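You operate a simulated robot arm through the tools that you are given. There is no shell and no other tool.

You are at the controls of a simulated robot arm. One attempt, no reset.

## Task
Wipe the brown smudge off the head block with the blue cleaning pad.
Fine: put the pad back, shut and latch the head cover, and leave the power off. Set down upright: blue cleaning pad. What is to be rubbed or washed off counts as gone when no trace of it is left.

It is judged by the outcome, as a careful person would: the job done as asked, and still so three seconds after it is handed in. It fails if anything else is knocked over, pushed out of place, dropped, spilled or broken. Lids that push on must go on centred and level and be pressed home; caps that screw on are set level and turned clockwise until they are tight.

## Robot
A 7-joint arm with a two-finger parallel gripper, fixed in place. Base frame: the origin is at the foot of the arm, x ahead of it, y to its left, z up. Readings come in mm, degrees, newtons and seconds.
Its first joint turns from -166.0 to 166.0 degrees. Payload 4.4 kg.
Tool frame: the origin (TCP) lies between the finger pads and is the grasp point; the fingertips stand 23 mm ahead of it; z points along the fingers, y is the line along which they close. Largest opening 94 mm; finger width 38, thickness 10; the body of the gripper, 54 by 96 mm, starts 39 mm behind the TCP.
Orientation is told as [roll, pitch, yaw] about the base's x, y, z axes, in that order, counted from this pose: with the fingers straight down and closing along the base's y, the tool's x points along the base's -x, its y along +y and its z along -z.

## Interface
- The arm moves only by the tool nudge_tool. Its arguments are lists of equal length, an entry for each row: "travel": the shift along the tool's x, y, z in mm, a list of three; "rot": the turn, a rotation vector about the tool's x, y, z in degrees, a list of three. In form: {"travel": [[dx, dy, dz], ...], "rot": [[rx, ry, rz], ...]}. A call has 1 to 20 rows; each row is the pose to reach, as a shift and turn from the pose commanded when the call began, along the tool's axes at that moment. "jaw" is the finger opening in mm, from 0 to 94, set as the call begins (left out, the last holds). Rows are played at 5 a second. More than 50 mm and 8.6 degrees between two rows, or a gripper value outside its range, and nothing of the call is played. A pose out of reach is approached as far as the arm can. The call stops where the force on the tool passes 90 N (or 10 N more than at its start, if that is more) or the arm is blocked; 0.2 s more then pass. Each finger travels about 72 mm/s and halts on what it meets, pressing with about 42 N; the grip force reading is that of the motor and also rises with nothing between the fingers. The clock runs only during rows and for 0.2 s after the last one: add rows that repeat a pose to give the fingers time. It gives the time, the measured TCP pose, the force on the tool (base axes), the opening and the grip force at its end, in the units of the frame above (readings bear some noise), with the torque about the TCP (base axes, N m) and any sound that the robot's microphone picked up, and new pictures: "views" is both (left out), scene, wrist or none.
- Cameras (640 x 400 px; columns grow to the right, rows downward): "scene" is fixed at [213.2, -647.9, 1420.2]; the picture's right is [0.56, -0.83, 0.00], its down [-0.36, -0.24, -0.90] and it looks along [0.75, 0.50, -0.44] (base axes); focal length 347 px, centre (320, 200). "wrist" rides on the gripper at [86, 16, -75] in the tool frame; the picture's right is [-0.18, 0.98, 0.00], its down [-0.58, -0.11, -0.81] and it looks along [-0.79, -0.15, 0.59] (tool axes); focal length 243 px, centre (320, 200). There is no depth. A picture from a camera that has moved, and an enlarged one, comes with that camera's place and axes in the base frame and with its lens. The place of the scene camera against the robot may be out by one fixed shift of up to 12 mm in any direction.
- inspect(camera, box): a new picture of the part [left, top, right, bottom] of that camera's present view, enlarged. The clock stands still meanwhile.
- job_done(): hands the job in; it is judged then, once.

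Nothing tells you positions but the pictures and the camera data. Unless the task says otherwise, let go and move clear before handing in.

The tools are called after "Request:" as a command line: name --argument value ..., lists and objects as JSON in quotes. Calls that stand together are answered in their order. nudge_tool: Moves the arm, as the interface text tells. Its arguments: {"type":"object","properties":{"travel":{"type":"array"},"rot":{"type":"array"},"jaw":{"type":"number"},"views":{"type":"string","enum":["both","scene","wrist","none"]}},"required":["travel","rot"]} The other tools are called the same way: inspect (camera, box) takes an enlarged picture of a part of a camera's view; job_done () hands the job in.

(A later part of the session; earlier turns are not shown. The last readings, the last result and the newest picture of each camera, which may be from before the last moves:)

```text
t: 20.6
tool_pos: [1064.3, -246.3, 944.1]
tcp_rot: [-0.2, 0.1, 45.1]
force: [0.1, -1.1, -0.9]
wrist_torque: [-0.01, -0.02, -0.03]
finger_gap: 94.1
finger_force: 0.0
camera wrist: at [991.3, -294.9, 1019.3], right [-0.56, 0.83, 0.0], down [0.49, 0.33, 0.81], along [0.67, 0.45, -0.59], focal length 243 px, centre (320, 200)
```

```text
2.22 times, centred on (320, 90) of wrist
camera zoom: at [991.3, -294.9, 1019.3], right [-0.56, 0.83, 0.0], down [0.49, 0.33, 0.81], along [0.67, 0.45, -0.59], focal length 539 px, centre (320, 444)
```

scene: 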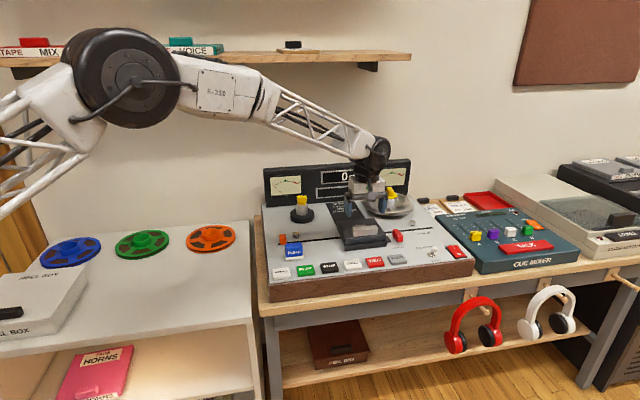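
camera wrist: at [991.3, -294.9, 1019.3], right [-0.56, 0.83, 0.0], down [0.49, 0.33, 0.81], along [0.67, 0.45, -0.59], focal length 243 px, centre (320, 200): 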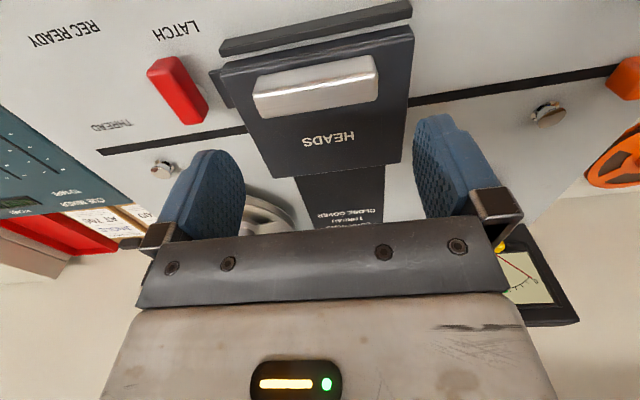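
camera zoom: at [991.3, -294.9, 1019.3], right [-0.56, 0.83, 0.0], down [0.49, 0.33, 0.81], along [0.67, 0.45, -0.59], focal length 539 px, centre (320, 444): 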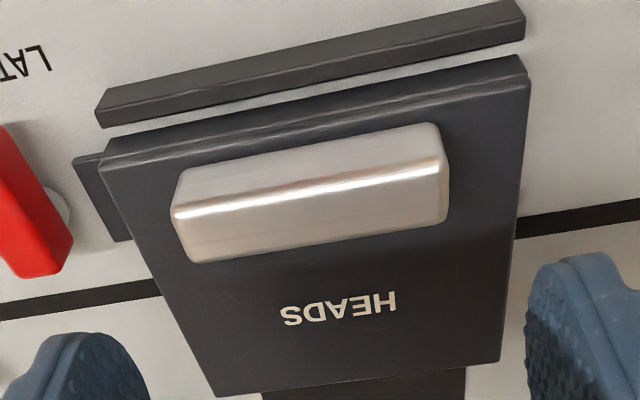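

Handle ends are well centred between the fingers. I'll descend so that the tips sit about 14 mm below the handle top.

Request:
nudge_tool --travel '[[-1.3, -1.8, 20], [-1.3, -1.8, 40], [-1.3, -1.8, 55], [-1.3, -1.8, 63], [-1.3, -1.8, 63]]' --rot '[[0, 0, 0], [0, 0, 0], [0, 0, 0], [0, 0, 0], [0, 0, 0]]'

```text
t: 21.8
tool_pos: [1067.5, -248.3, 881.4]
tcp_rot: [-0.1, 0.0, 45.0]
force: [-0.3, 0.4, 0.3]
wrist_torque: [0.02, -0.02, 0.03]
finger_gap: 93.9
finger_force: 0.0
camera wrist: at [993.5, -296.1, 956.6], right [-0.56, 0.83, 0.0], down [0.49, 0.33, 0.81], along [0.67, 0.45, -0.59], focal length 243 px, centre (320, 200)
```

scene: 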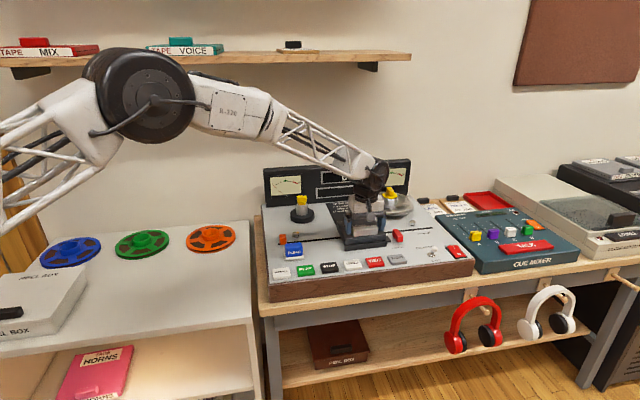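
wrist: 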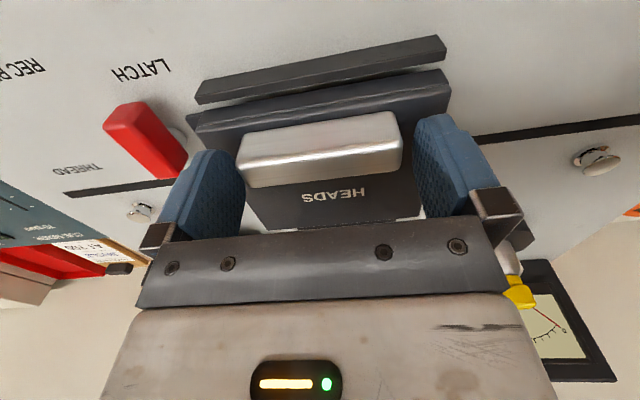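

The handle is between the fingers. I'll close on its ends.

Request:
nudge_tool --travel '[[0, 0, 0], [0, 0, 0], [0, 0, 0]]' --rot '[[0, 0, 0], [0, 0, 0], [0, 0, 0]]' --jaw 60 --views "wrist"

```text
t: 22.6
tool_pos: [1067.2, -247.8, 882.0]
tcp_rot: [-0.2, 0.0, 45.0]
force: [21.8, -12.2, -7.4]
wrist_torque: [-0.21, -0.77, 0.57]
finger_gap: 79.6
finger_force: 45.6
camera wrist: at [993.9, -296.5, 956.5], right [-0.56, 0.83, 0.0], down [0.49, 0.34, 0.81], along [0.67, 0.45, -0.59], focal length 243 px, centre (320, 200)
```

wrist: 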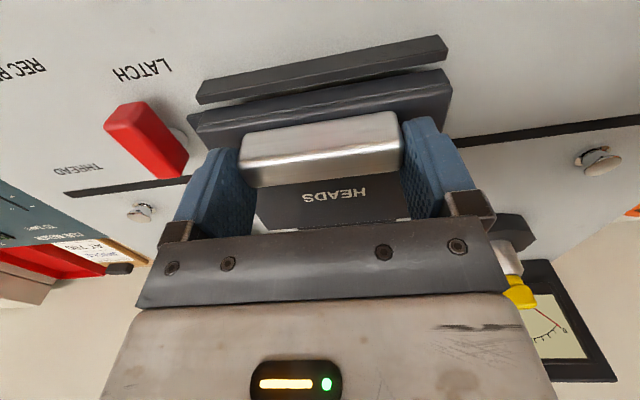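

Gripped at 80 mm. I'll lift along an arc about a presumed rear hinge, starting with about 10°, and check forces.

Request:
nudge_tool --travel '[[-1.5, 0, -4], [-3, 0, -8], [-5, 0, -12.5], [-6.7, 0, -16.7], [-6.7, 0, -16.7]]' --rot '[[0, 0, 0], [0, 0, 0], [0, 0, 0], [0, 0, 0], [0, 0, 0]]'

```text
t: 23.8
tool_pos: [1071.5, -244.5, 896.7]
tcp_rot: [0.1, 0.1, 45.1]
force: [23.5, -24.5, -44.8]
wrist_torque: [0.04, -0.11, 0.21]
finger_gap: 79.8
finger_force: 45.3
camera wrist: at [998.8, -291.8, 971.5], right [-0.56, 0.83, 0.0], down [0.49, 0.33, 0.81], along [0.67, 0.45, -0.59], focal length 243 px, centre (320, 200)
```

scene: 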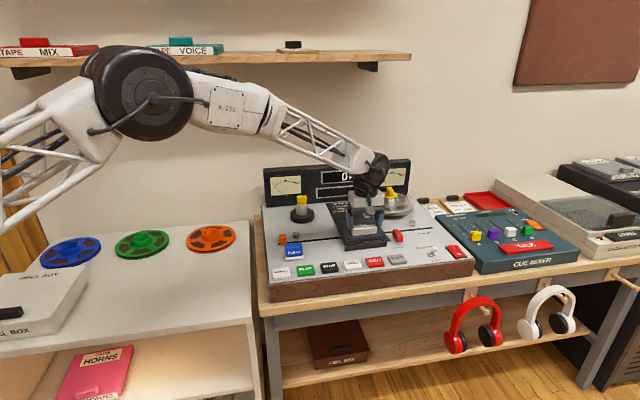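
wrist: 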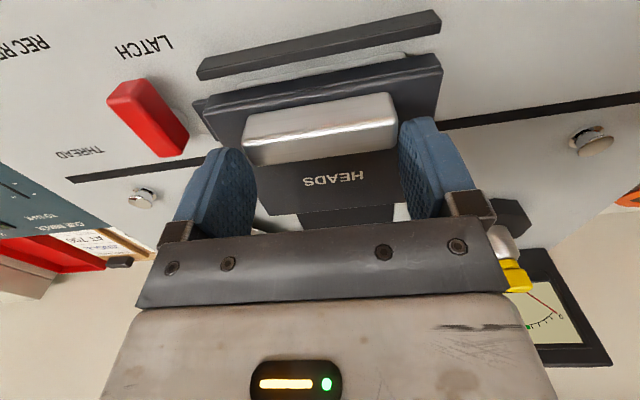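

Request:
inspect --camera "wrist" --box '[180, 0, 460, 220]'

Request:
inspect --camera "scene" --box '[330, 180, 420, 260]'

```text
1.82 times, centred on (320, 110) of wrist
camera zoom: at [998.8, -291.8, 971.5], right [-0.56, 0.83, 0.0], down [0.49, 0.33, 0.81], along [0.67, 0.45, -0.59], focal length 441 px, centre (320, 364)
```

zoom: 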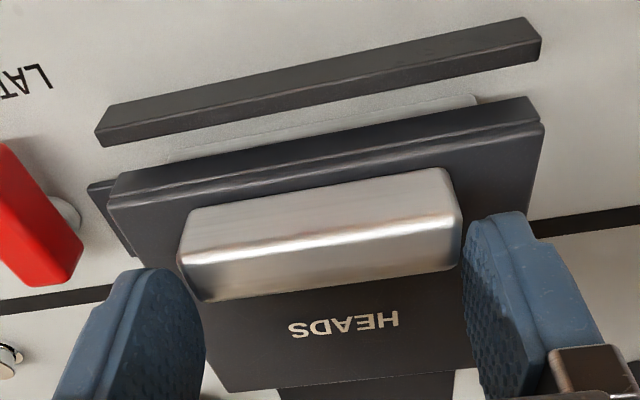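

```text
5.00 times, centred on (375, 220) of scene
camera zoom: at [213.2, -647.9, 1420.2], right [0.56, -0.83, 0.0], down [-0.36, -0.24, -0.9], along [0.75, 0.5, -0.44], focal length 1733 px, centre (45, 100)
```

zoom: 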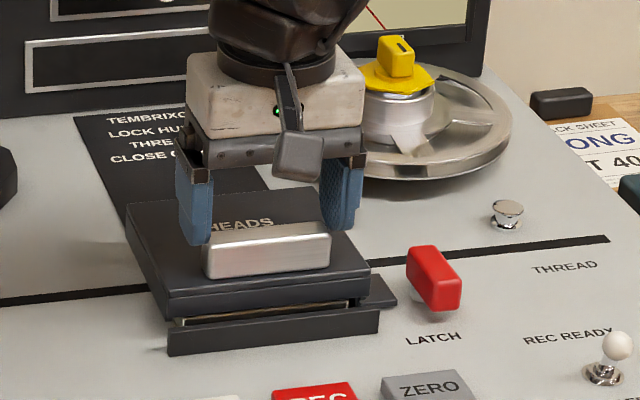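

The front edge of the cover has lifted about 8 mm (rear hinge confirmed), but the handle is slipping in the grip under a 45 N pull. I'll hold still to see whether the load relaxes (damping) or stays (friction).

Request:
nudge_tool --travel '[[0, 0, 0], [0, 0, 0], [0, 0, 0]]' --rot '[[0, 0, 0], [0, 0, 0], [0, 0, 0]]' --views "wrist"

```text
t: 24.6
tool_pos: [1072.4, -242.6, 896.8]
tcp_rot: [0.0, 0.0, 45.0]
force: [18.8, -19.4, -44.7]
wrist_torque: [-0.07, -0.04, 0.4]
finger_gap: 79.9
finger_force: 44.7
camera wrist: at [998.9, -291.7, 972.1], right [-0.56, 0.83, 0.0], down [0.49, 0.33, 0.81], along [0.67, 0.45, -0.59], focal length 243 px, centre (320, 200)
```

wrist: 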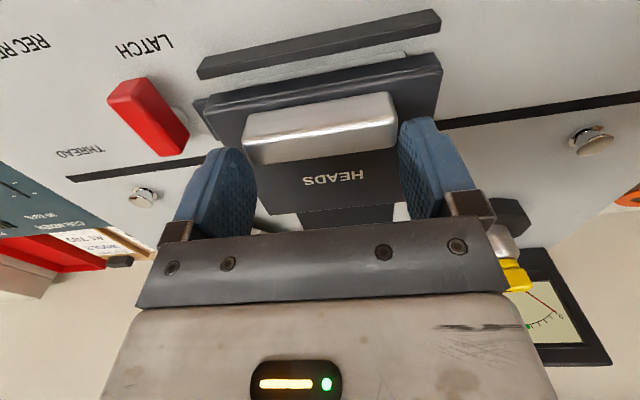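

The load is static, so something resists. I'll compare the cover's attitude with the earlier picture to see which edge it is pivoting about.

Request:
inspect --camera "scene" --box '[330, 210, 410, 260]'

Request:
inspect --camera "wrist" --box '[180, 0, 340, 120]'

Request:
inspect --camera "wrist" --box '[320, 0, 480, 120]'

```text
8.00 times, centred on (370, 235) of scene
camera zoom: at [213.2, -647.9, 1420.2], right [0.56, -0.83, 0.0], down [-0.36, -0.24, -0.9], along [0.75, 0.5, -0.44], focal length 2773 px, centre (-80, -80)
```

zoom: 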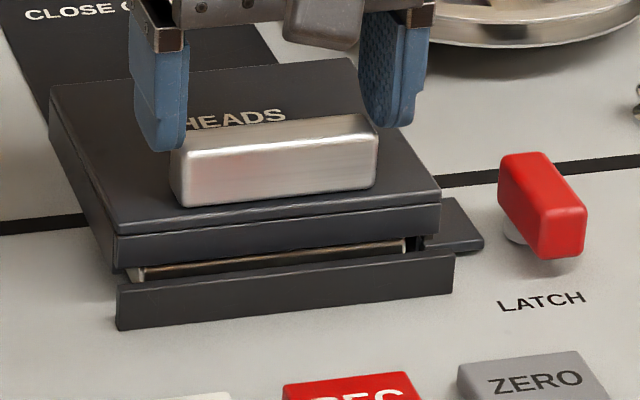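

```text
3.33 times, centred on (260, 60) of wrist
camera zoom: at [998.9, -291.7, 972.1], right [-0.56, 0.83, 0.0], down [0.49, 0.33, 0.81], along [0.67, 0.45, -0.59], focal length 809 px, centre (520, 667)
```

zoom: 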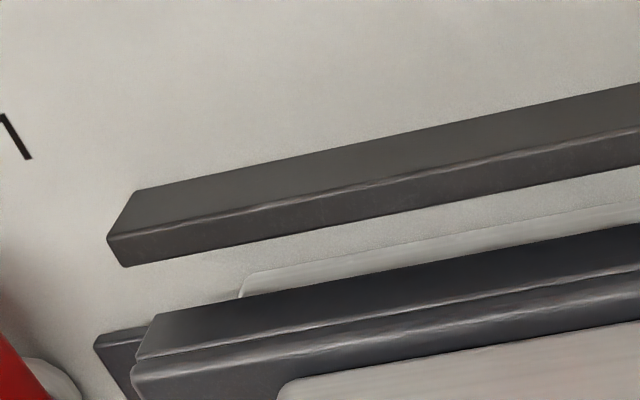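

```text
3.33 times, centred on (400, 60) of wrist
camera zoom: at [998.9, -291.7, 972.1], right [-0.56, 0.83, 0.0], down [0.49, 0.33, 0.81], along [0.67, 0.45, -0.59], focal length 809 px, centre (53, 667)
```

zoom: 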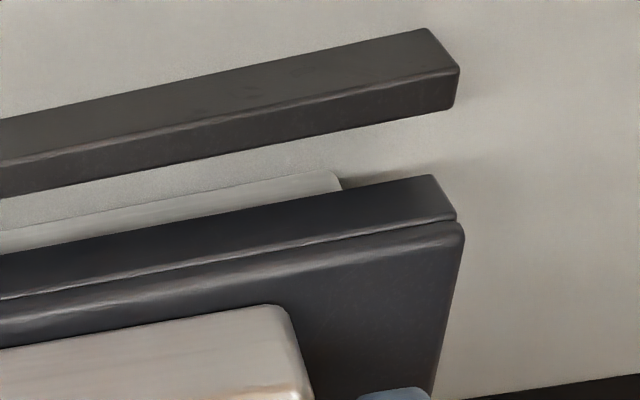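

The cover mostly shifted backward (~4-5 mm) with almost no resistance, and barely rose, so it may slide to the rear rather than hinge. I'll re-seat the grip lower and test a purely backward move.

Request:
nudge_tool --travel '[[0, 0, 5], [0, 0, 10], [0, 0, 15], [0, 0, 15]]' --rot '[[0, 0, 0], [0, 0, 0], [0, 0, 0], [0, 0, 0]]' --views "wrist"

```text
t: 25.6
tool_pos: [1071.5, -243.0, 882.8]
tcp_rot: [-0.2, 0.0, 45.0]
force: [-12.5, 11.8, 23.6]
wrist_torque: [0.52, 0.3, 0.37]
finger_gap: 79.8
finger_force: 45.1
camera wrist: at [998.6, -291.8, 959.5], right [-0.56, 0.83, 0.0], down [0.49, 0.34, 0.81], along [0.67, 0.45, -0.59], focal length 243 px, centre (320, 200)
```

wrist: 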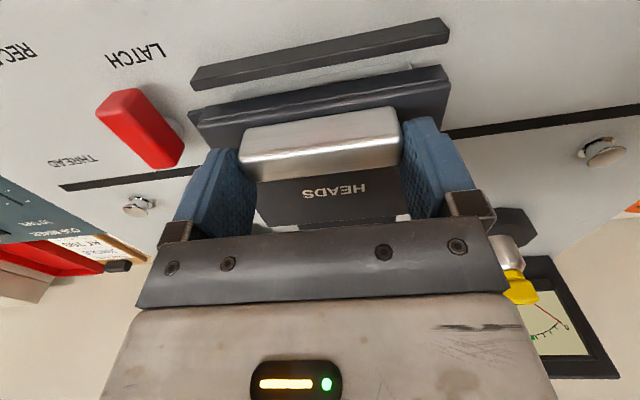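

The cover stays shifted back even when lowered, so it does slide. I'll push it 12 mm straight back and watch the forces.

Request:
nudge_tool --travel '[[-3, 0, -1], [-6, 0, -1], [-9, 0, -1], [-12, 0, -1], [-12, 0, -1]]' --rot '[[0, 0, 0], [0, 0, 0], [0, 0, 0], [0, 0, 0], [0, 0, 0]]'

```text
t: 26.8
tool_pos: [1081.3, -234.8, 883.5]
tcp_rot: [-0.1, 0.0, 45.1]
force: [0.1, -0.3, 9.3]
wrist_torque: [0.01, 0.56, 0.3]
finger_gap: 79.3
finger_force: 44.4
camera wrist: at [1007.2, -283.3, 959.5], right [-0.56, 0.83, 0.0], down [0.49, 0.33, 0.81], along [0.67, 0.45, -0.59], focal length 243 px, centre (320, 200)
```

scene: 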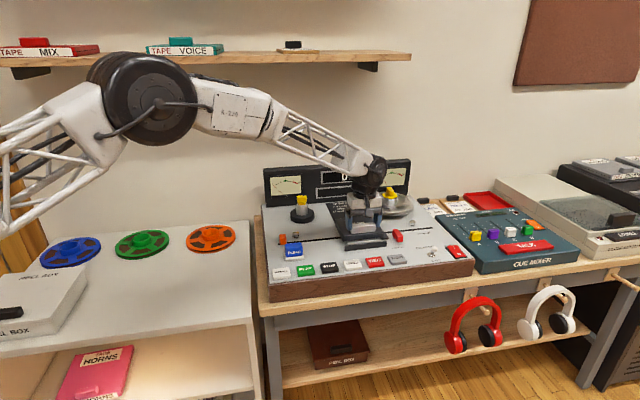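
wrist: 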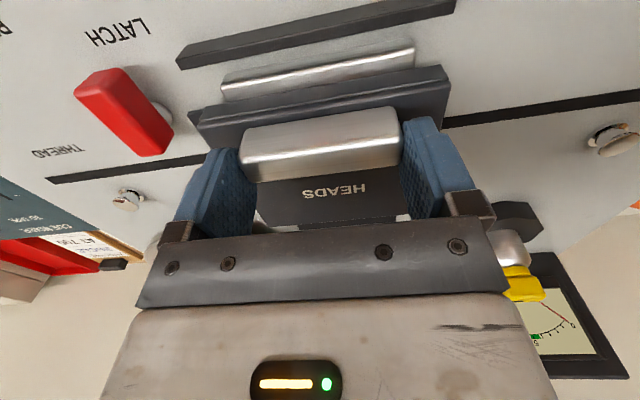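

It slides freely backward and uncovers the silver head block. I'll continue sliding it back 50 mm.

Request:
nudge_tool --travel '[[-8, 0, 0], [-16, 0, 0], [-24, 0, 0], [-32, 0, 0], [-40, 0, 0], [-50, 0, 0], [-50, 0, 0]]' --rot '[[0, 0, 0], [0, 0, 0], [0, 0, 0], [0, 0, 0], [0, 0, 0], [0, 0, 0], [0, 0, 0]]'

```text
t: 28.4
tool_pos: [1116.7, -198.0, 885.1]
tcp_rot: [-0.1, 0.0, 45.0]
force: [8.1, -8.6, 1.7]
wrist_torque: [-0.4, -0.04, 0.23]
finger_gap: 79.4
finger_force: 44.8
camera wrist: at [1042.7, -247.7, 959.5], right [-0.56, 0.83, 0.0], down [0.49, 0.33, 0.81], along [0.67, 0.45, -0.59], focal length 243 px, centre (320, 200)
```

scene: 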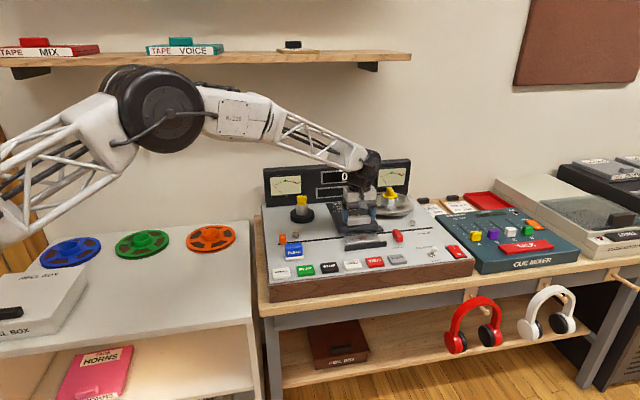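
wrist: 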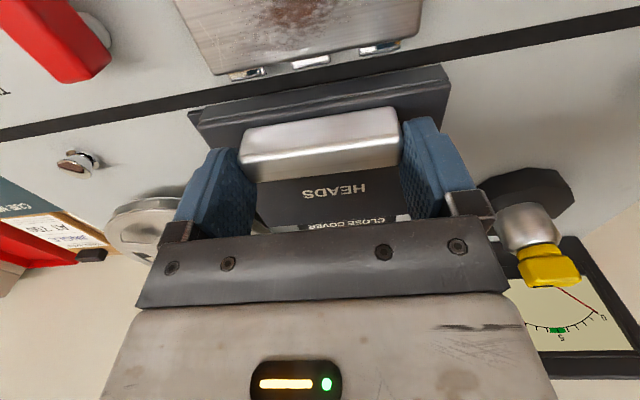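

The head block with the brown smudge on top is exposed. I'll slide the cover further back until it stops, for more room.

Request:
nudge_tool --travel '[[-8, 0, 0], [-16, 0, 0], [-24, 0, 0], [-32, 0, 0], [-40, 0, 0], [-40, 0, 0]]' --rot '[[0, 0, 0], [0, 0, 0], [0, 0, 0], [0, 0, 0], [0, 0, 0], [0, 0, 0]]'

```text
t: 29.8
tool_pos: [1143.6, -171.2, 882.9]
tcp_rot: [-0.1, 0.0, 45.0]
force: [5.8, -6.2, -4.7]
wrist_torque: [-0.32, -0.33, 0.09]
finger_gap: 79.8
finger_force: 45.1
camera wrist: at [1071.0, -219.5, 959.5], right [-0.56, 0.83, 0.0], down [0.49, 0.33, 0.81], along [0.67, 0.45, -0.59], focal length 243 px, centre (320, 200)
```

scene: 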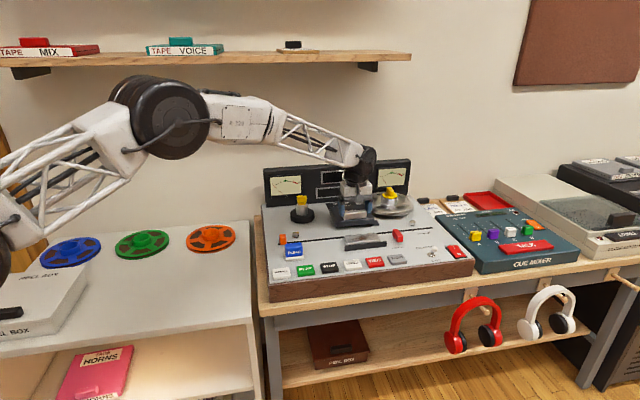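
wrist: 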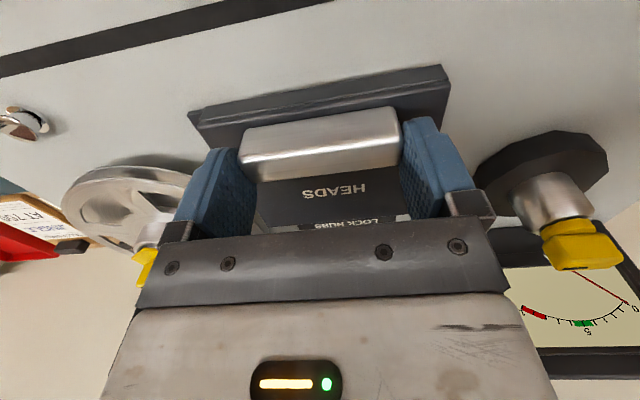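

The cover is now about 107 mm back, well clear of the head block. I'll release and rise, then look at the head block.

Request:
nudge_tool --travel '[[0, 0, 0], [0, 0, 0], [0, 0, -20], [0, 0, -50], [40, 0, -80], [80, 0, -90], [80, 0, -90]]' --rot '[[0, 0, 0], [0, 0, 0], [0, 0, 0], [0, 0, 0], [0, 0, 0], [0, 0, 0], [0, 0, 0]]' --jaw 94

```text
t: 31.4
tool_pos: [1086.9, -227.5, 975.2]
tcp_rot: [-0.2, 0.0, 45.1]
force: [0.4, 0.2, -0.7]
wrist_torque: [0.0, 0.02, -0.02]
finger_gap: 94.4
finger_force: 0.1
camera wrist: at [1013.5, -276.3, 1049.9], right [-0.56, 0.83, 0.0], down [0.49, 0.33, 0.81], along [0.67, 0.45, -0.59], focal length 243 px, centre (320, 200)
```

scene: 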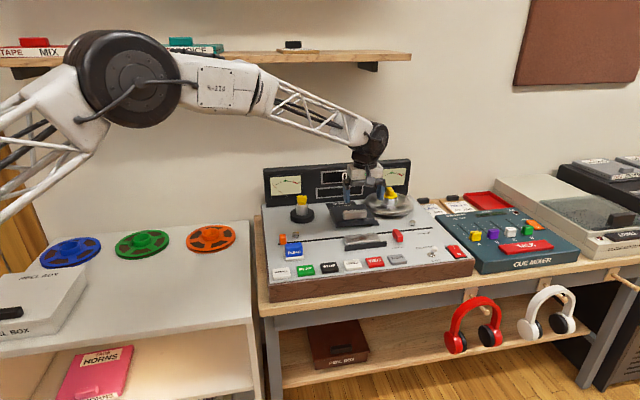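
wrist: 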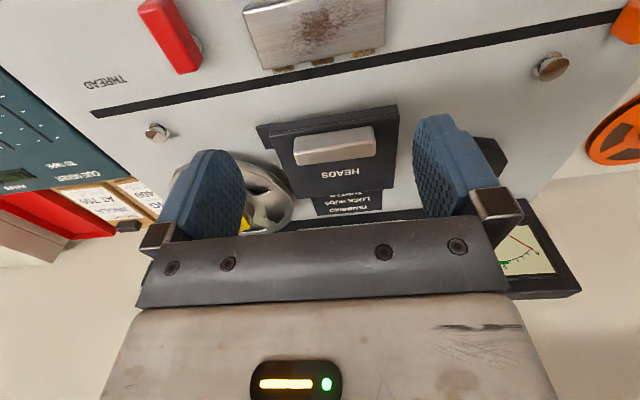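

Request:
nudge_tool --travel '[[30, 0, 0], [60, 0, 0], [60, 0, 0]]' --rot '[[0, 0, 0], [0, 0, 0], [0, 0, 0]]' --views "wrist"

Request:
inspect --camera "wrist" --box '[220, 0, 420, 140]'

Request:
inspect --camera "scene" --box '[330, 205, 410, 255]'

```text
t: 32.2
tool_pos: [1044.8, -271.4, 972.6]
tcp_rot: [-0.2, 0.0, 45.1]
force: [-0.7, -0.4, 0.3]
wrist_torque: [0.02, 0.01, 0.0]
finger_gap: 94.0
finger_force: 0.1
camera wrist: at [972.2, -318.5, 1048.8], right [-0.56, 0.83, 0.0], down [0.49, 0.33, 0.81], along [0.67, 0.45, -0.59], focal length 243 px, centre (320, 200)
```

wrist: 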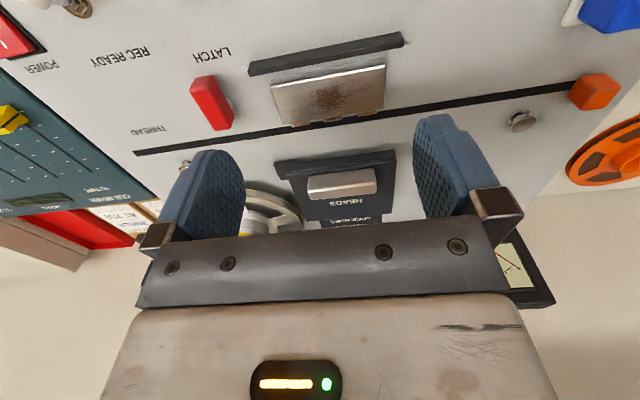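

```text
2.86 times, centred on (320, 70) of wrist
camera zoom: at [972.2, -318.5, 1048.8], right [-0.56, 0.83, 0.0], down [0.49, 0.33, 0.81], along [0.67, 0.45, -0.59], focal length 693 px, centre (320, 571)
```

zoom: 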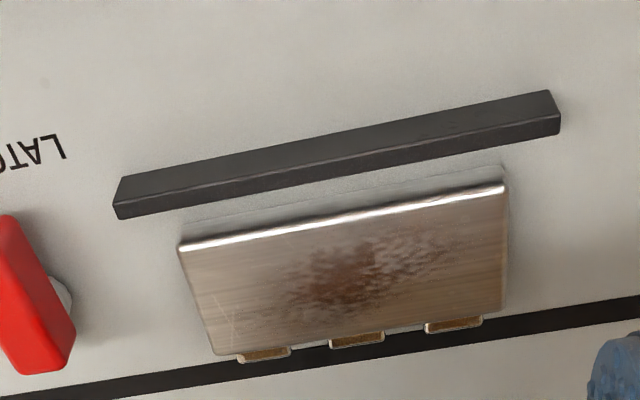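

```text
8.00 times, centred on (370, 230) of scene
camera zoom: at [213.2, -647.9, 1420.2], right [0.56, -0.83, 0.0], down [-0.36, -0.24, -0.9], along [0.75, 0.5, -0.44], focal length 2773 px, centre (-80, -40)
```

zoom: 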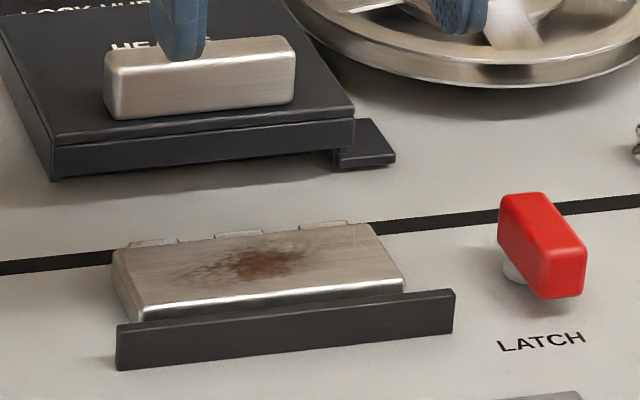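

The head block top (~102×43 mm) with the smudge at its centre is exposed. Next I'll move over to the blue pad for a close look before grasping it.

Request:
nudge_tool --travel '[[5, 35, 0], [10, 70, 0], [15, 105, 0], [20, 140, 0], [25, 175, 0], [30, 205, 0], [30, 205, 0]]' --rot '[[0, 0, 0], [0, 0, 0], [0, 0, 0], [0, 0, 0], [0, 0, 0], [0, 0, 0], [0, 0, 0]]'

```text
t: 33.8
tool_pos: [876.6, -146.7, 974.5]
tcp_rot: [-0.1, -0.1, 45.0]
force: [-0.7, -0.3, 0.5]
wrist_torque: [0.02, -0.01, 0.02]
finger_gap: 94.2
finger_force: 0.1
camera wrist: at [804.7, -194.2, 1049.9], right [-0.56, 0.83, 0.0], down [0.49, 0.33, 0.81], along [0.67, 0.45, -0.59], focal length 243 px, centre (320, 200)
```

scene: 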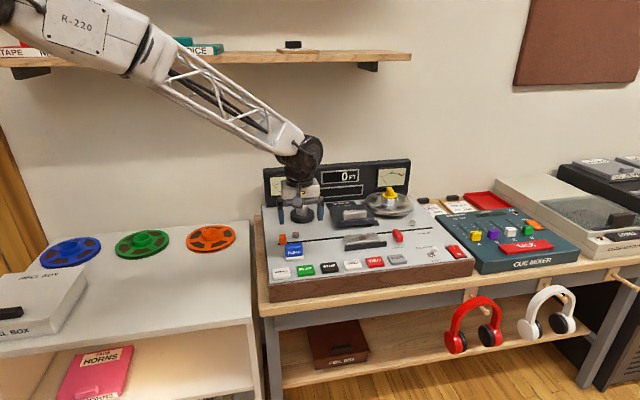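
wrist: 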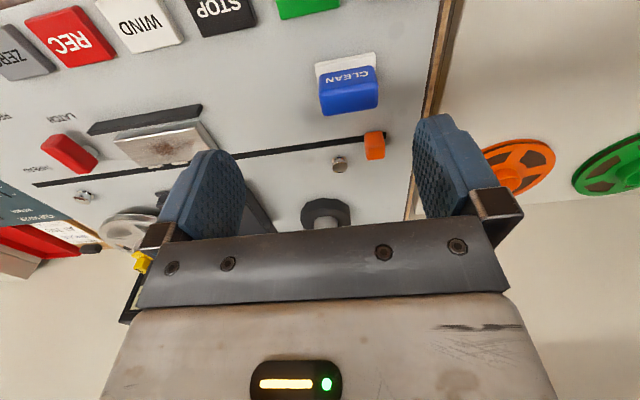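

Request:
inspect --camera "wrist" --box '[290, 30, 410, 130]'

Request:
inspect --camera "wrist" --box '[80, 90, 220, 180]'

```text
4.00 times, centred on (350, 80) of wrist
camera zoom: at [804.7, -194.2, 1049.9], right [-0.56, 0.83, 0.0], down [0.49, 0.33, 0.81], along [0.67, 0.45, -0.59], focal length 970 px, centre (200, 680)
```

zoom: 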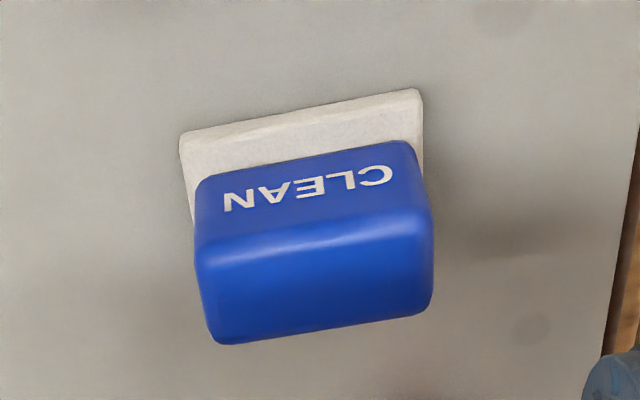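

```text
4.44 times, centred on (150, 135) of wrist
camera zoom: at [804.7, -194.2, 1049.9], right [-0.56, 0.83, 0.0], down [0.49, 0.33, 0.81], along [0.67, 0.45, -0.59], focal length 1078 px, centre (1076, 489)
```

zoom: 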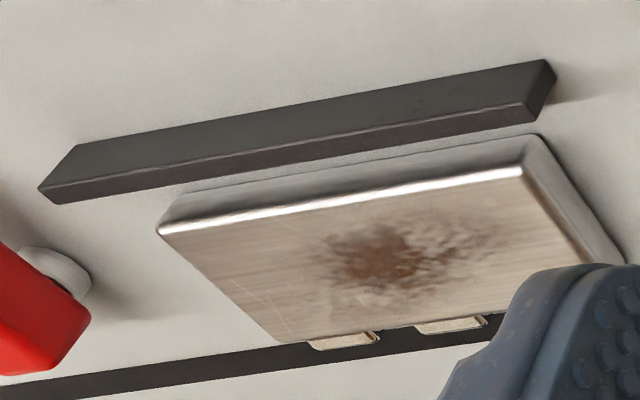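

Block top is at z≈824; the pad stands at about (891, -104), top z≈852, about 52 mm long. I'll move directly above the pad and check alignment.

Request:
nudge_tool --travel '[[-13, 7, 15], [-27, 14, 30], [-40.4, 20.5, 50], [-40.4, 20.5, 74], [-40.4, 20.5, 74]]' --rot '[[0, 0, 0], [0, 0, 0], [0, 0, 0], [0, 0, 0], [0, 0, 0]]'

Request:
inspect --camera "wrist" --box '[220, 40, 420, 190]'

```text
t: 35.0
tool_pos: [891.4, -102.7, 900.0]
tcp_rot: [-0.2, 0.0, 45.1]
force: [-0.8, 0.1, -0.2]
wrist_torque: [0.01, 0.04, 0.02]
finger_gap: 94.0
finger_force: 0.0
camera wrist: at [818.9, -151.0, 975.2], right [-0.56, 0.83, 0.0], down [0.49, 0.33, 0.81], along [0.67, 0.45, -0.59], focal length 243 px, centre (320, 200)
```

scene: 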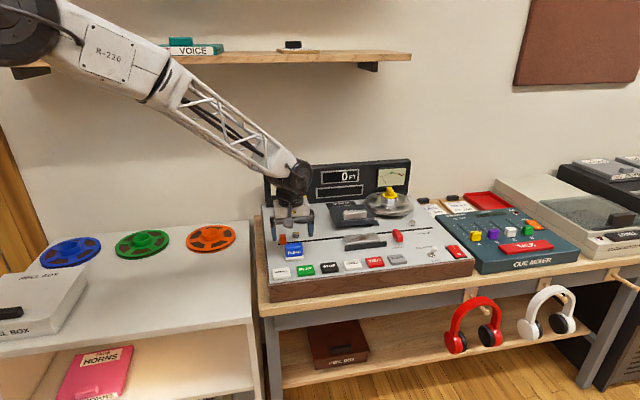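
wrist: 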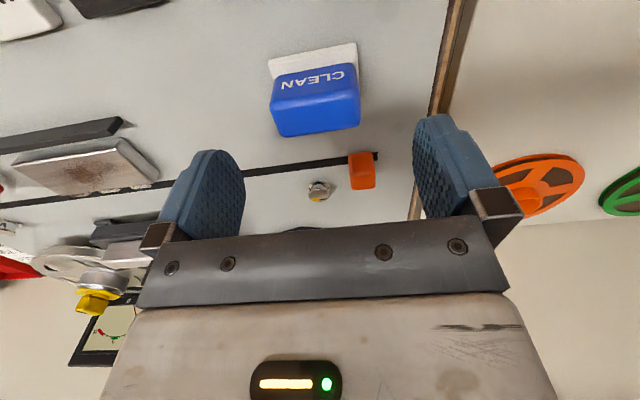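

```text
2.67 times, centred on (320, 115) of wrist
camera zoom: at [818.9, -151.0, 975.2], right [-0.56, 0.83, 0.0], down [0.49, 0.33, 0.81], along [0.67, 0.45, -0.59], focal length 647 px, centre (320, 427)
```

zoom: 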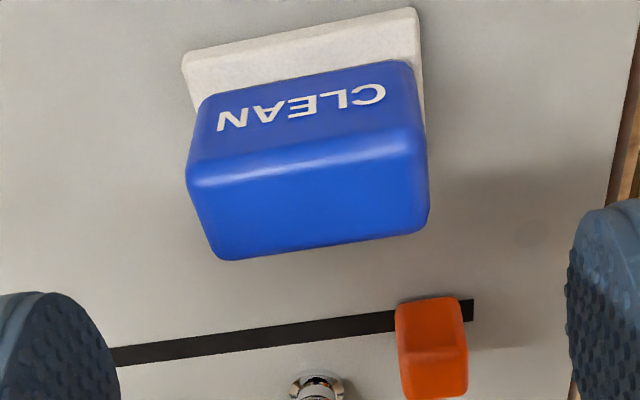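

The pad is centred under the TCP. I'll descend to z≈853 and close on its ends.

Request:
nudge_tool --travel '[[0, 0, 15], [0, 0, 30], [0, 0, 40], [0, 0, 47], [0, 0, 47]]' --rot '[[0, 0, 0], [0, 0, 0], [0, 0, 0], [0, 0, 0], [0, 0, 0]]' --views "wrist"

Request:
nudge_tool --travel '[[0, 0, 0], [0, 0, 0], [0, 0, 0], [0, 0, 0]]' --rot '[[0, 0, 0], [0, 0, 0], [0, 0, 0], [0, 0, 0]]' --jaw 40 --views "both"

```text
t: 36.2
tool_pos: [893.3, -102.8, 853.6]
tcp_rot: [0.0, 0.0, 45.1]
force: [0.0, 0.5, -0.1]
wrist_torque: [0.05, -0.02, 0.0]
finger_gap: 93.9
finger_force: 0.1
camera wrist: at [819.5, -151.4, 928.3], right [-0.56, 0.83, 0.0], down [0.49, 0.33, 0.81], along [0.67, 0.45, -0.59], focal length 243 px, centre (320, 200)
```

wrist: 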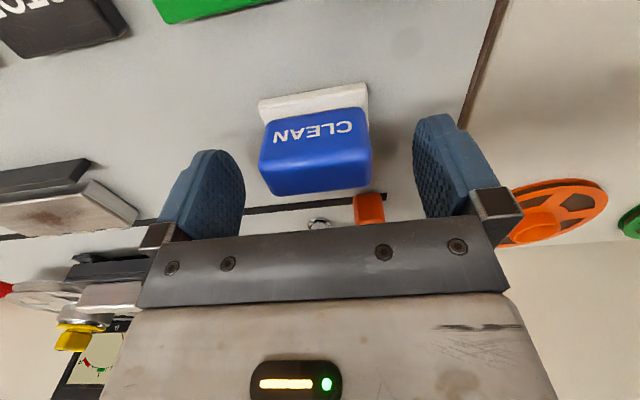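

```text
t: 37.2
tool_pos: [893.4, -102.4, 853.1]
tcp_rot: [-0.1, 0.0, 45.0]
force: [0.0, 0.0, 0.4]
wrist_torque: [0.0, 0.01, 0.0]
finger_gap: 51.0
finger_force: 42.1
camera wrist: at [819.5, -151.4, 928.4], right [-0.56, 0.83, 0.0], down [0.49, 0.33, 0.81], along [0.67, 0.45, -0.59], focal length 243 px, centre (320, 200)
```

scene: 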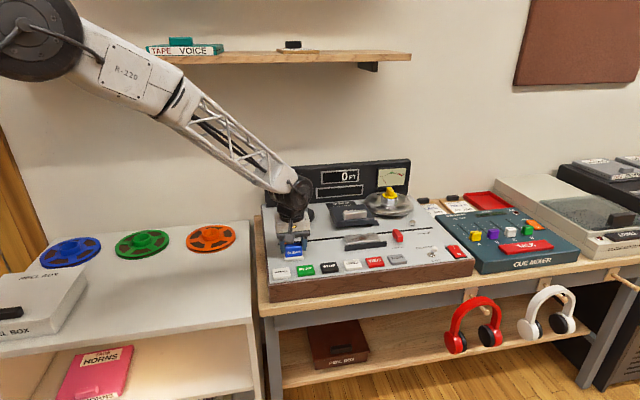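
wrist: 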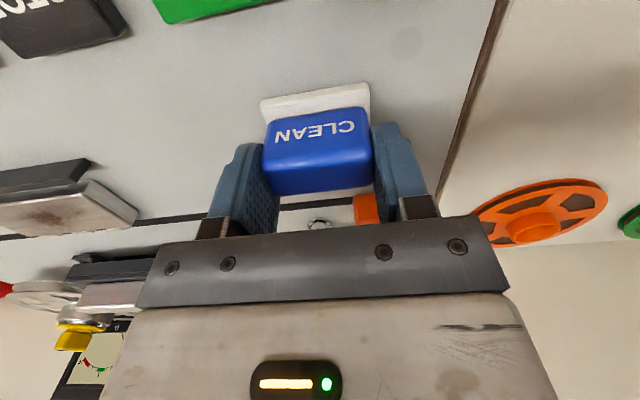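

Gripped (51 mm, 42 N). I'll lift the pad slowly and check that it comes up and the tray stays.

Request:
nudge_tool --travel '[[0, 0, -5], [0, 0, -20], [0, 0, -45], [0, 0, -45]]' --rot '[[0, 0, 0], [0, 0, 0], [0, 0, 0], [0, 0, 0]]'

Request:
inspect --camera "wrist" --box '[220, 40, 420, 190]'

Request:
inspect --camera "scene" --box '[250, 190, 350, 270]'

```text
t: 38.2
tool_pos: [891.0, -103.2, 897.9]
tcp_rot: [0.0, 0.1, 45.0]
force: [0.1, -0.3, -0.8]
wrist_torque: [-0.02, 0.0, 0.0]
finger_gap: 51.2
finger_force: 42.1
camera wrist: at [819.5, -151.7, 973.4], right [-0.56, 0.83, 0.0], down [0.49, 0.33, 0.81], along [0.67, 0.45, -0.59], focal length 243 px, centre (320, 200)
```

scene: 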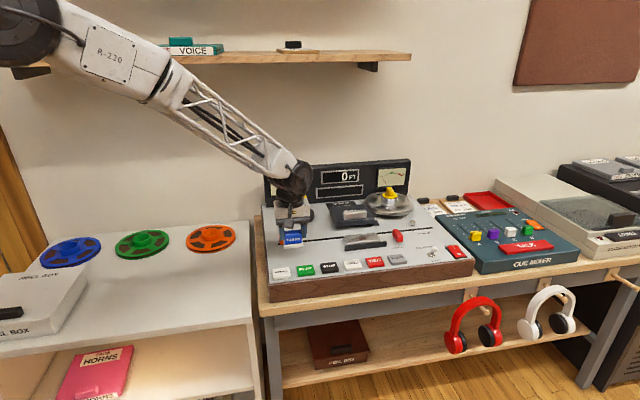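
wrist: 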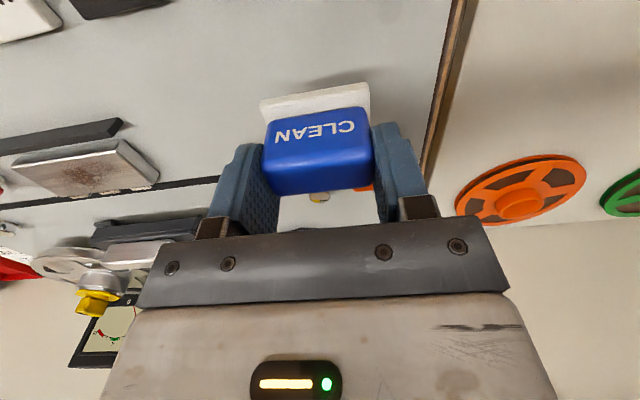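

```text
2.67 times, centred on (320, 115) of wrist
camera zoom: at [819.5, -151.7, 973.4], right [-0.56, 0.83, 0.0], down [0.49, 0.33, 0.81], along [0.67, 0.45, -0.59], focal length 647 px, centre (320, 427)
```

zoom: 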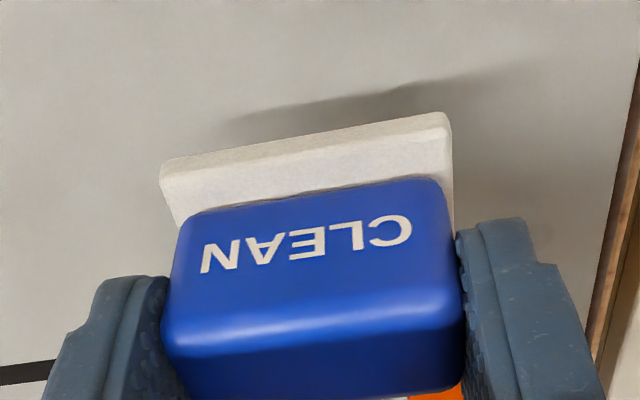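

```text
5.00 times, centred on (300, 230) of scene
camera zoom: at [213.2, -647.9, 1420.2], right [0.56, -0.83, 0.0], down [-0.36, -0.24, -0.9], along [0.75, 0.5, -0.44], focal length 1733 px, centre (420, 50)
```

zoom: 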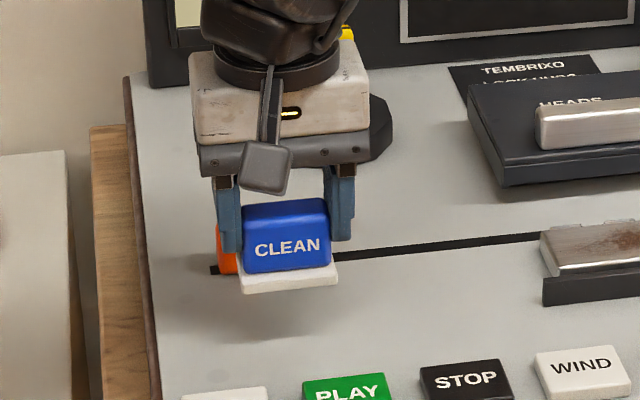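

The white felt base is part of the pad (it lifted with it), so the felt is the wiping face, its bottom about 42 mm below the TCP. I'll carry it over the centre of the head block at a safe height.

Request:
nudge_tool --travel '[[-7, -40, -5], [-14, -80, -5], [-21, -120, -5], [-28, -160, -5], [-35, -200, -5], [-39.6, -224.9, -5], [-39.6, -224.9, 10], [-39.6, -224.9, 10]]' --rot '[[0, 0, 0], [0, 0, 0], [0, 0, 0], [0, 0, 0], [0, 0, 0], [0, 0, 0], [0, 0, 0], [0, 0, 0]]'

Request:
inspect --camera "scene" --box '[260, 190, 420, 290]'

Request:
inspect --camera "wrist" --box '[180, 20, 460, 210]'

```text
t: 40.0
tool_pos: [1081.1, -232.9, 887.4]
tcp_rot: [-0.1, 0.0, 45.0]
force: [-0.3, -0.5, -0.7]
wrist_torque: [0.02, -0.01, 0.01]
finger_gap: 51.0
finger_force: 42.2
camera wrist: at [1006.7, -282.5, 963.4], right [-0.56, 0.83, 0.0], down [0.49, 0.33, 0.81], along [0.67, 0.45, -0.59], focal length 243 px, centre (320, 200)
```

scene: 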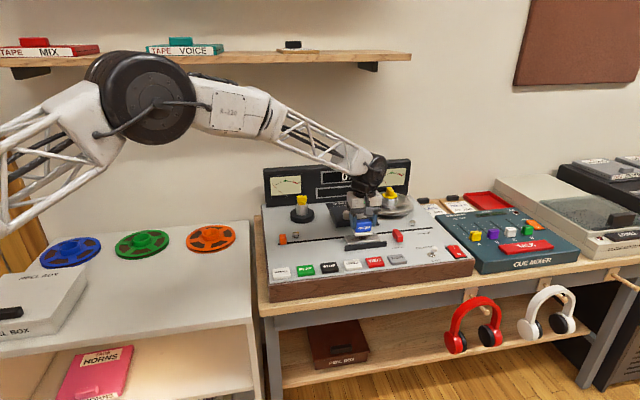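
wrist: 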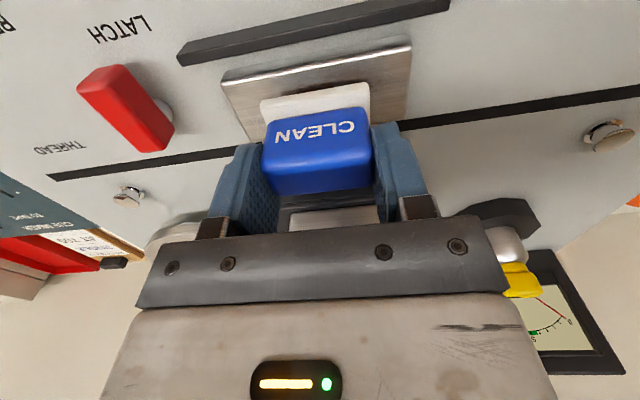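

```text
4.00 times, centred on (340, 240) of scene
camera zoom: at [213.2, -647.9, 1420.2], right [0.56, -0.83, 0.0], down [-0.36, -0.24, -0.9], along [0.75, 0.5, -0.44], focal length 1386 px, centre (240, 40)
```

zoom: 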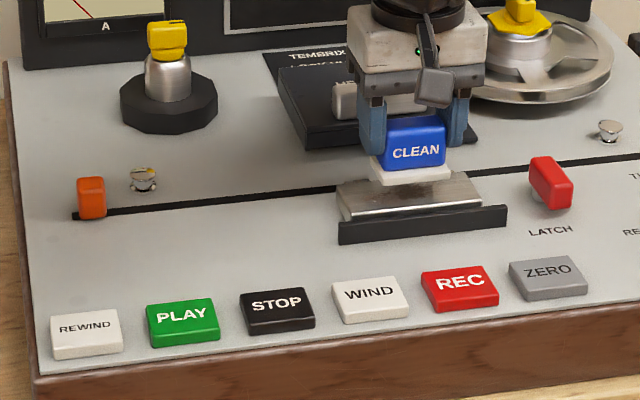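

```text
2.11 times, centred on (320, 115) of wrist
camera zoom: at [1006.7, -282.5, 963.4], right [-0.56, 0.83, 0.0], down [0.49, 0.33, 0.81], along [0.67, 0.45, -0.59], focal length 511 px, centre (320, 379)
```

zoom: 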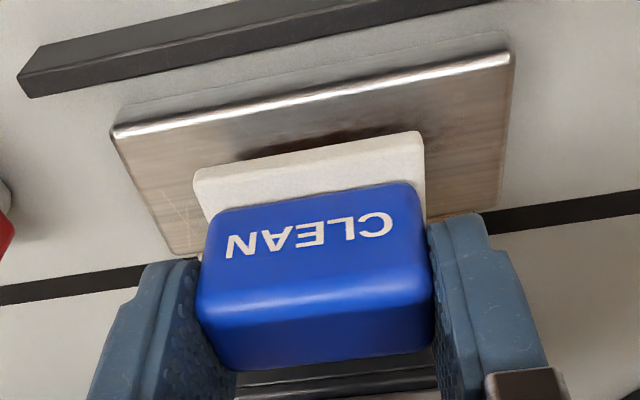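

Pad is over the block. I'll descend in small increments to find contact.

Request:
nudge_tool --travel '[[0, 0, 6], [0, 0, 12], [0, 0, 17], [0, 0, 17]]' --rot '[[0, 0, 0], [0, 0, 0], [0, 0, 0], [0, 0, 0]]' --views "none"

Request:
nudge_tool --travel '[[0, 0, 1], [0, 0, 2], [0, 0, 2]]' --rot '[[0, 0, 0], [0, 0, 0], [0, 0, 0]]' --views "none"

Request:
nudge_tool --travel '[[0, 0, 1], [0, 0, 1]]' --rot '[[0, 0, 0], [0, 0, 0]]' --views "none"

```text
t: 41.0
tool_pos: [1079.6, -233.6, 871.5]
tcp_rot: [-0.2, -0.1, 45.1]
force: [-0.3, -0.2, -0.4]
wrist_torque: [-0.01, -0.05, 0.01]
finger_gap: 50.8
finger_force: 41.8
```

```text
t: 41.8
tool_pos: [1079.5, -233.2, 869.2]
tcp_rot: [-0.1, 0.0, 45.0]
force: [0.3, 0.4, -0.2]
wrist_torque: [-0.01, 0.0, -0.01]
finger_gap: 51.1
finger_force: 41.9
```

```text
t: 42.4
tool_pos: [1079.9, -234.8, 869.2]
tcp_rot: [0.0, 0.0, 45.0]
force: [-0.2, -0.1, 5.3]
wrist_torque: [0.07, 0.18, -0.02]
finger_gap: 50.8
finger_force: 42.0
```

Contact at z≈868.5 with 5 N. I'll press slightly more and rub over the whole block top in three lanes.

Request:
nudge_tool --travel '[[0, -15, 0.4], [0, -30, 0.4], [0, -15, 0.4], [0, 0, 0.4], [0, 15, 0.4], [0, 30, 0.4], [9, 30, 0.4], [9, 15, 0.4], [9, 0, 0.4], [9, -15, 0.4], [9, -30, 0.4], [0, -30, 0.4], [-9, -30, 0.4], [-9, -15, 0.4], [-9, 0, 0.4], [-9, 15, 0.4], [-9, 30, 0.4], [0, 30, 0.4], [0, 15, 0.4], [0, 0, 0.4]]' --rot '[[0, 0, 0], [0, 0, 0], [0, 0, 0], [0, 0, 0], [0, 0, 0], [0, 0, 0], [0, 0, 0], [0, 0, 0], [0, 0, 0], [0, 0, 0], [0, 0, 0], [0, 0, 0], [0, 0, 0], [0, 0, 0], [0, 0, 0], [0, 0, 0], [0, 0, 0], [0, 0, 0], [0, 0, 0], [0, 0, 0]]' --views "both"

```text
t: 46.6
tool_pos: [1079.3, -234.3, 869.6]
tcp_rot: [-0.1, 0.0, 45.0]
force: [-5.5, 4.9, 22.1]
wrist_torque: [0.2, 0.3, 0.0]
finger_gap: 51.2
finger_force: 41.9
camera wrist: at [1006.6, -283.0, 944.0], right [-0.56, 0.83, 0.0], down [0.49, 0.33, 0.81], along [0.67, 0.45, -0.59], focal length 243 px, centre (320, 200)
```

scene: 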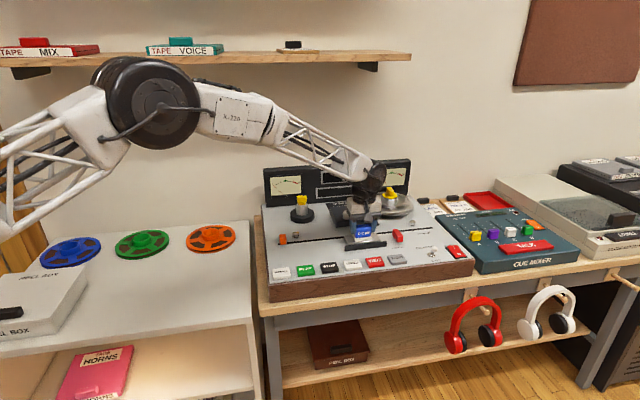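
wrist: 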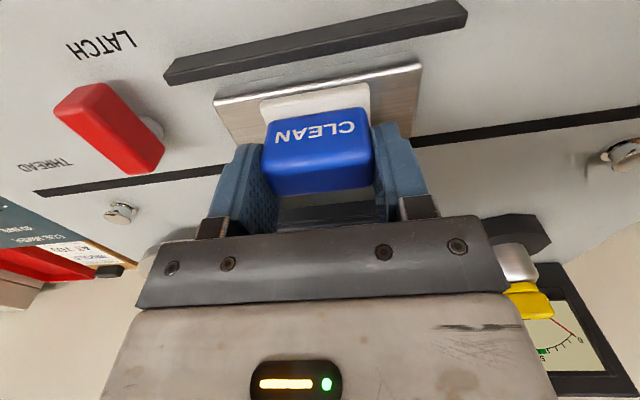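

Force 22 N and the rubbing completed. I'll lift the pad and move aside to inspect the block.

Request:
nudge_tool --travel '[[0, 0, -15], [0, 0, -35], [0, 45, -50], [0, 90, -60], [0, 110, -60], [0, 110, -60]]' --rot '[[0, 0, 0], [0, 0, 0], [0, 0, 0], [0, 0, 0], [0, 0, 0], [0, 0, 0]]'

Request:
inspect --camera "wrist" --box '[80, 40, 280, 180]'

Request:
inspect --camera "scene" --box '[330, 205, 410, 255]'

```text
t: 48.0
tool_pos: [1001.1, -156.1, 927.4]
tcp_rot: [-0.1, 0.0, 45.1]
force: [-0.4, 0.4, -0.4]
wrist_torque: [0.0, 0.01, 0.0]
finger_gap: 51.3
finger_force: 41.8
camera wrist: at [928.3, -204.7, 1002.5], right [-0.56, 0.83, 0.0], down [0.49, 0.33, 0.81], along [0.67, 0.45, -0.59], focal length 243 px, centre (320, 200)
```

scene: 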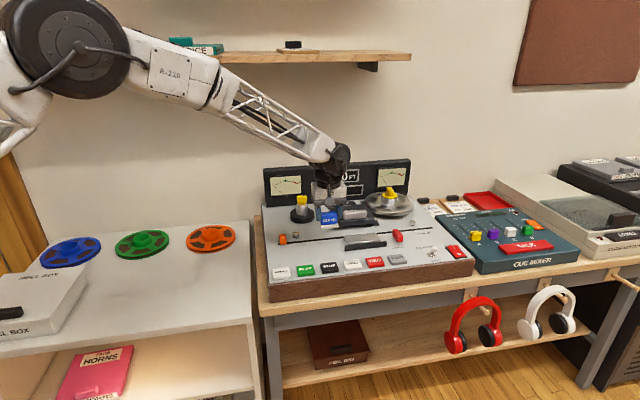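
wrist: 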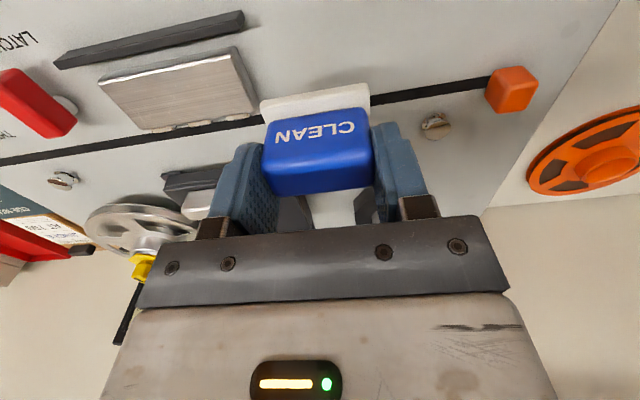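

```text
2.86 times, centred on (180, 110) of wrist
camera zoom: at [928.3, -204.7, 1002.5], right [-0.56, 0.83, 0.0], down [0.49, 0.33, 0.81], along [0.67, 0.45, -0.59], focal length 693 px, centre (720, 457)
```

zoom: 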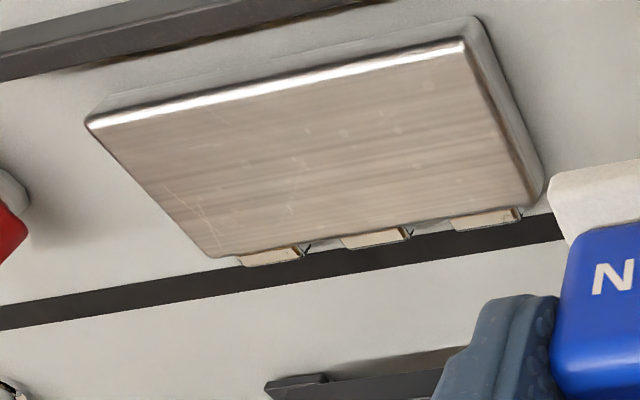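

```text
8.00 times, centred on (370, 230) of scene
camera zoom: at [213.2, -647.9, 1420.2], right [0.56, -0.83, 0.0], down [-0.36, -0.24, -0.9], along [0.75, 0.5, -0.44], focal length 2773 px, centre (-80, -40)
```

zoom: 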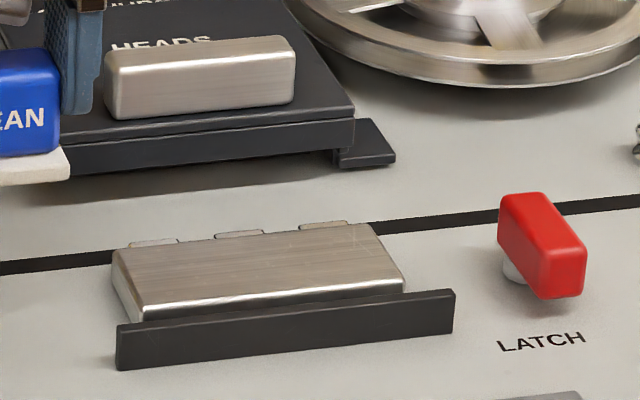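

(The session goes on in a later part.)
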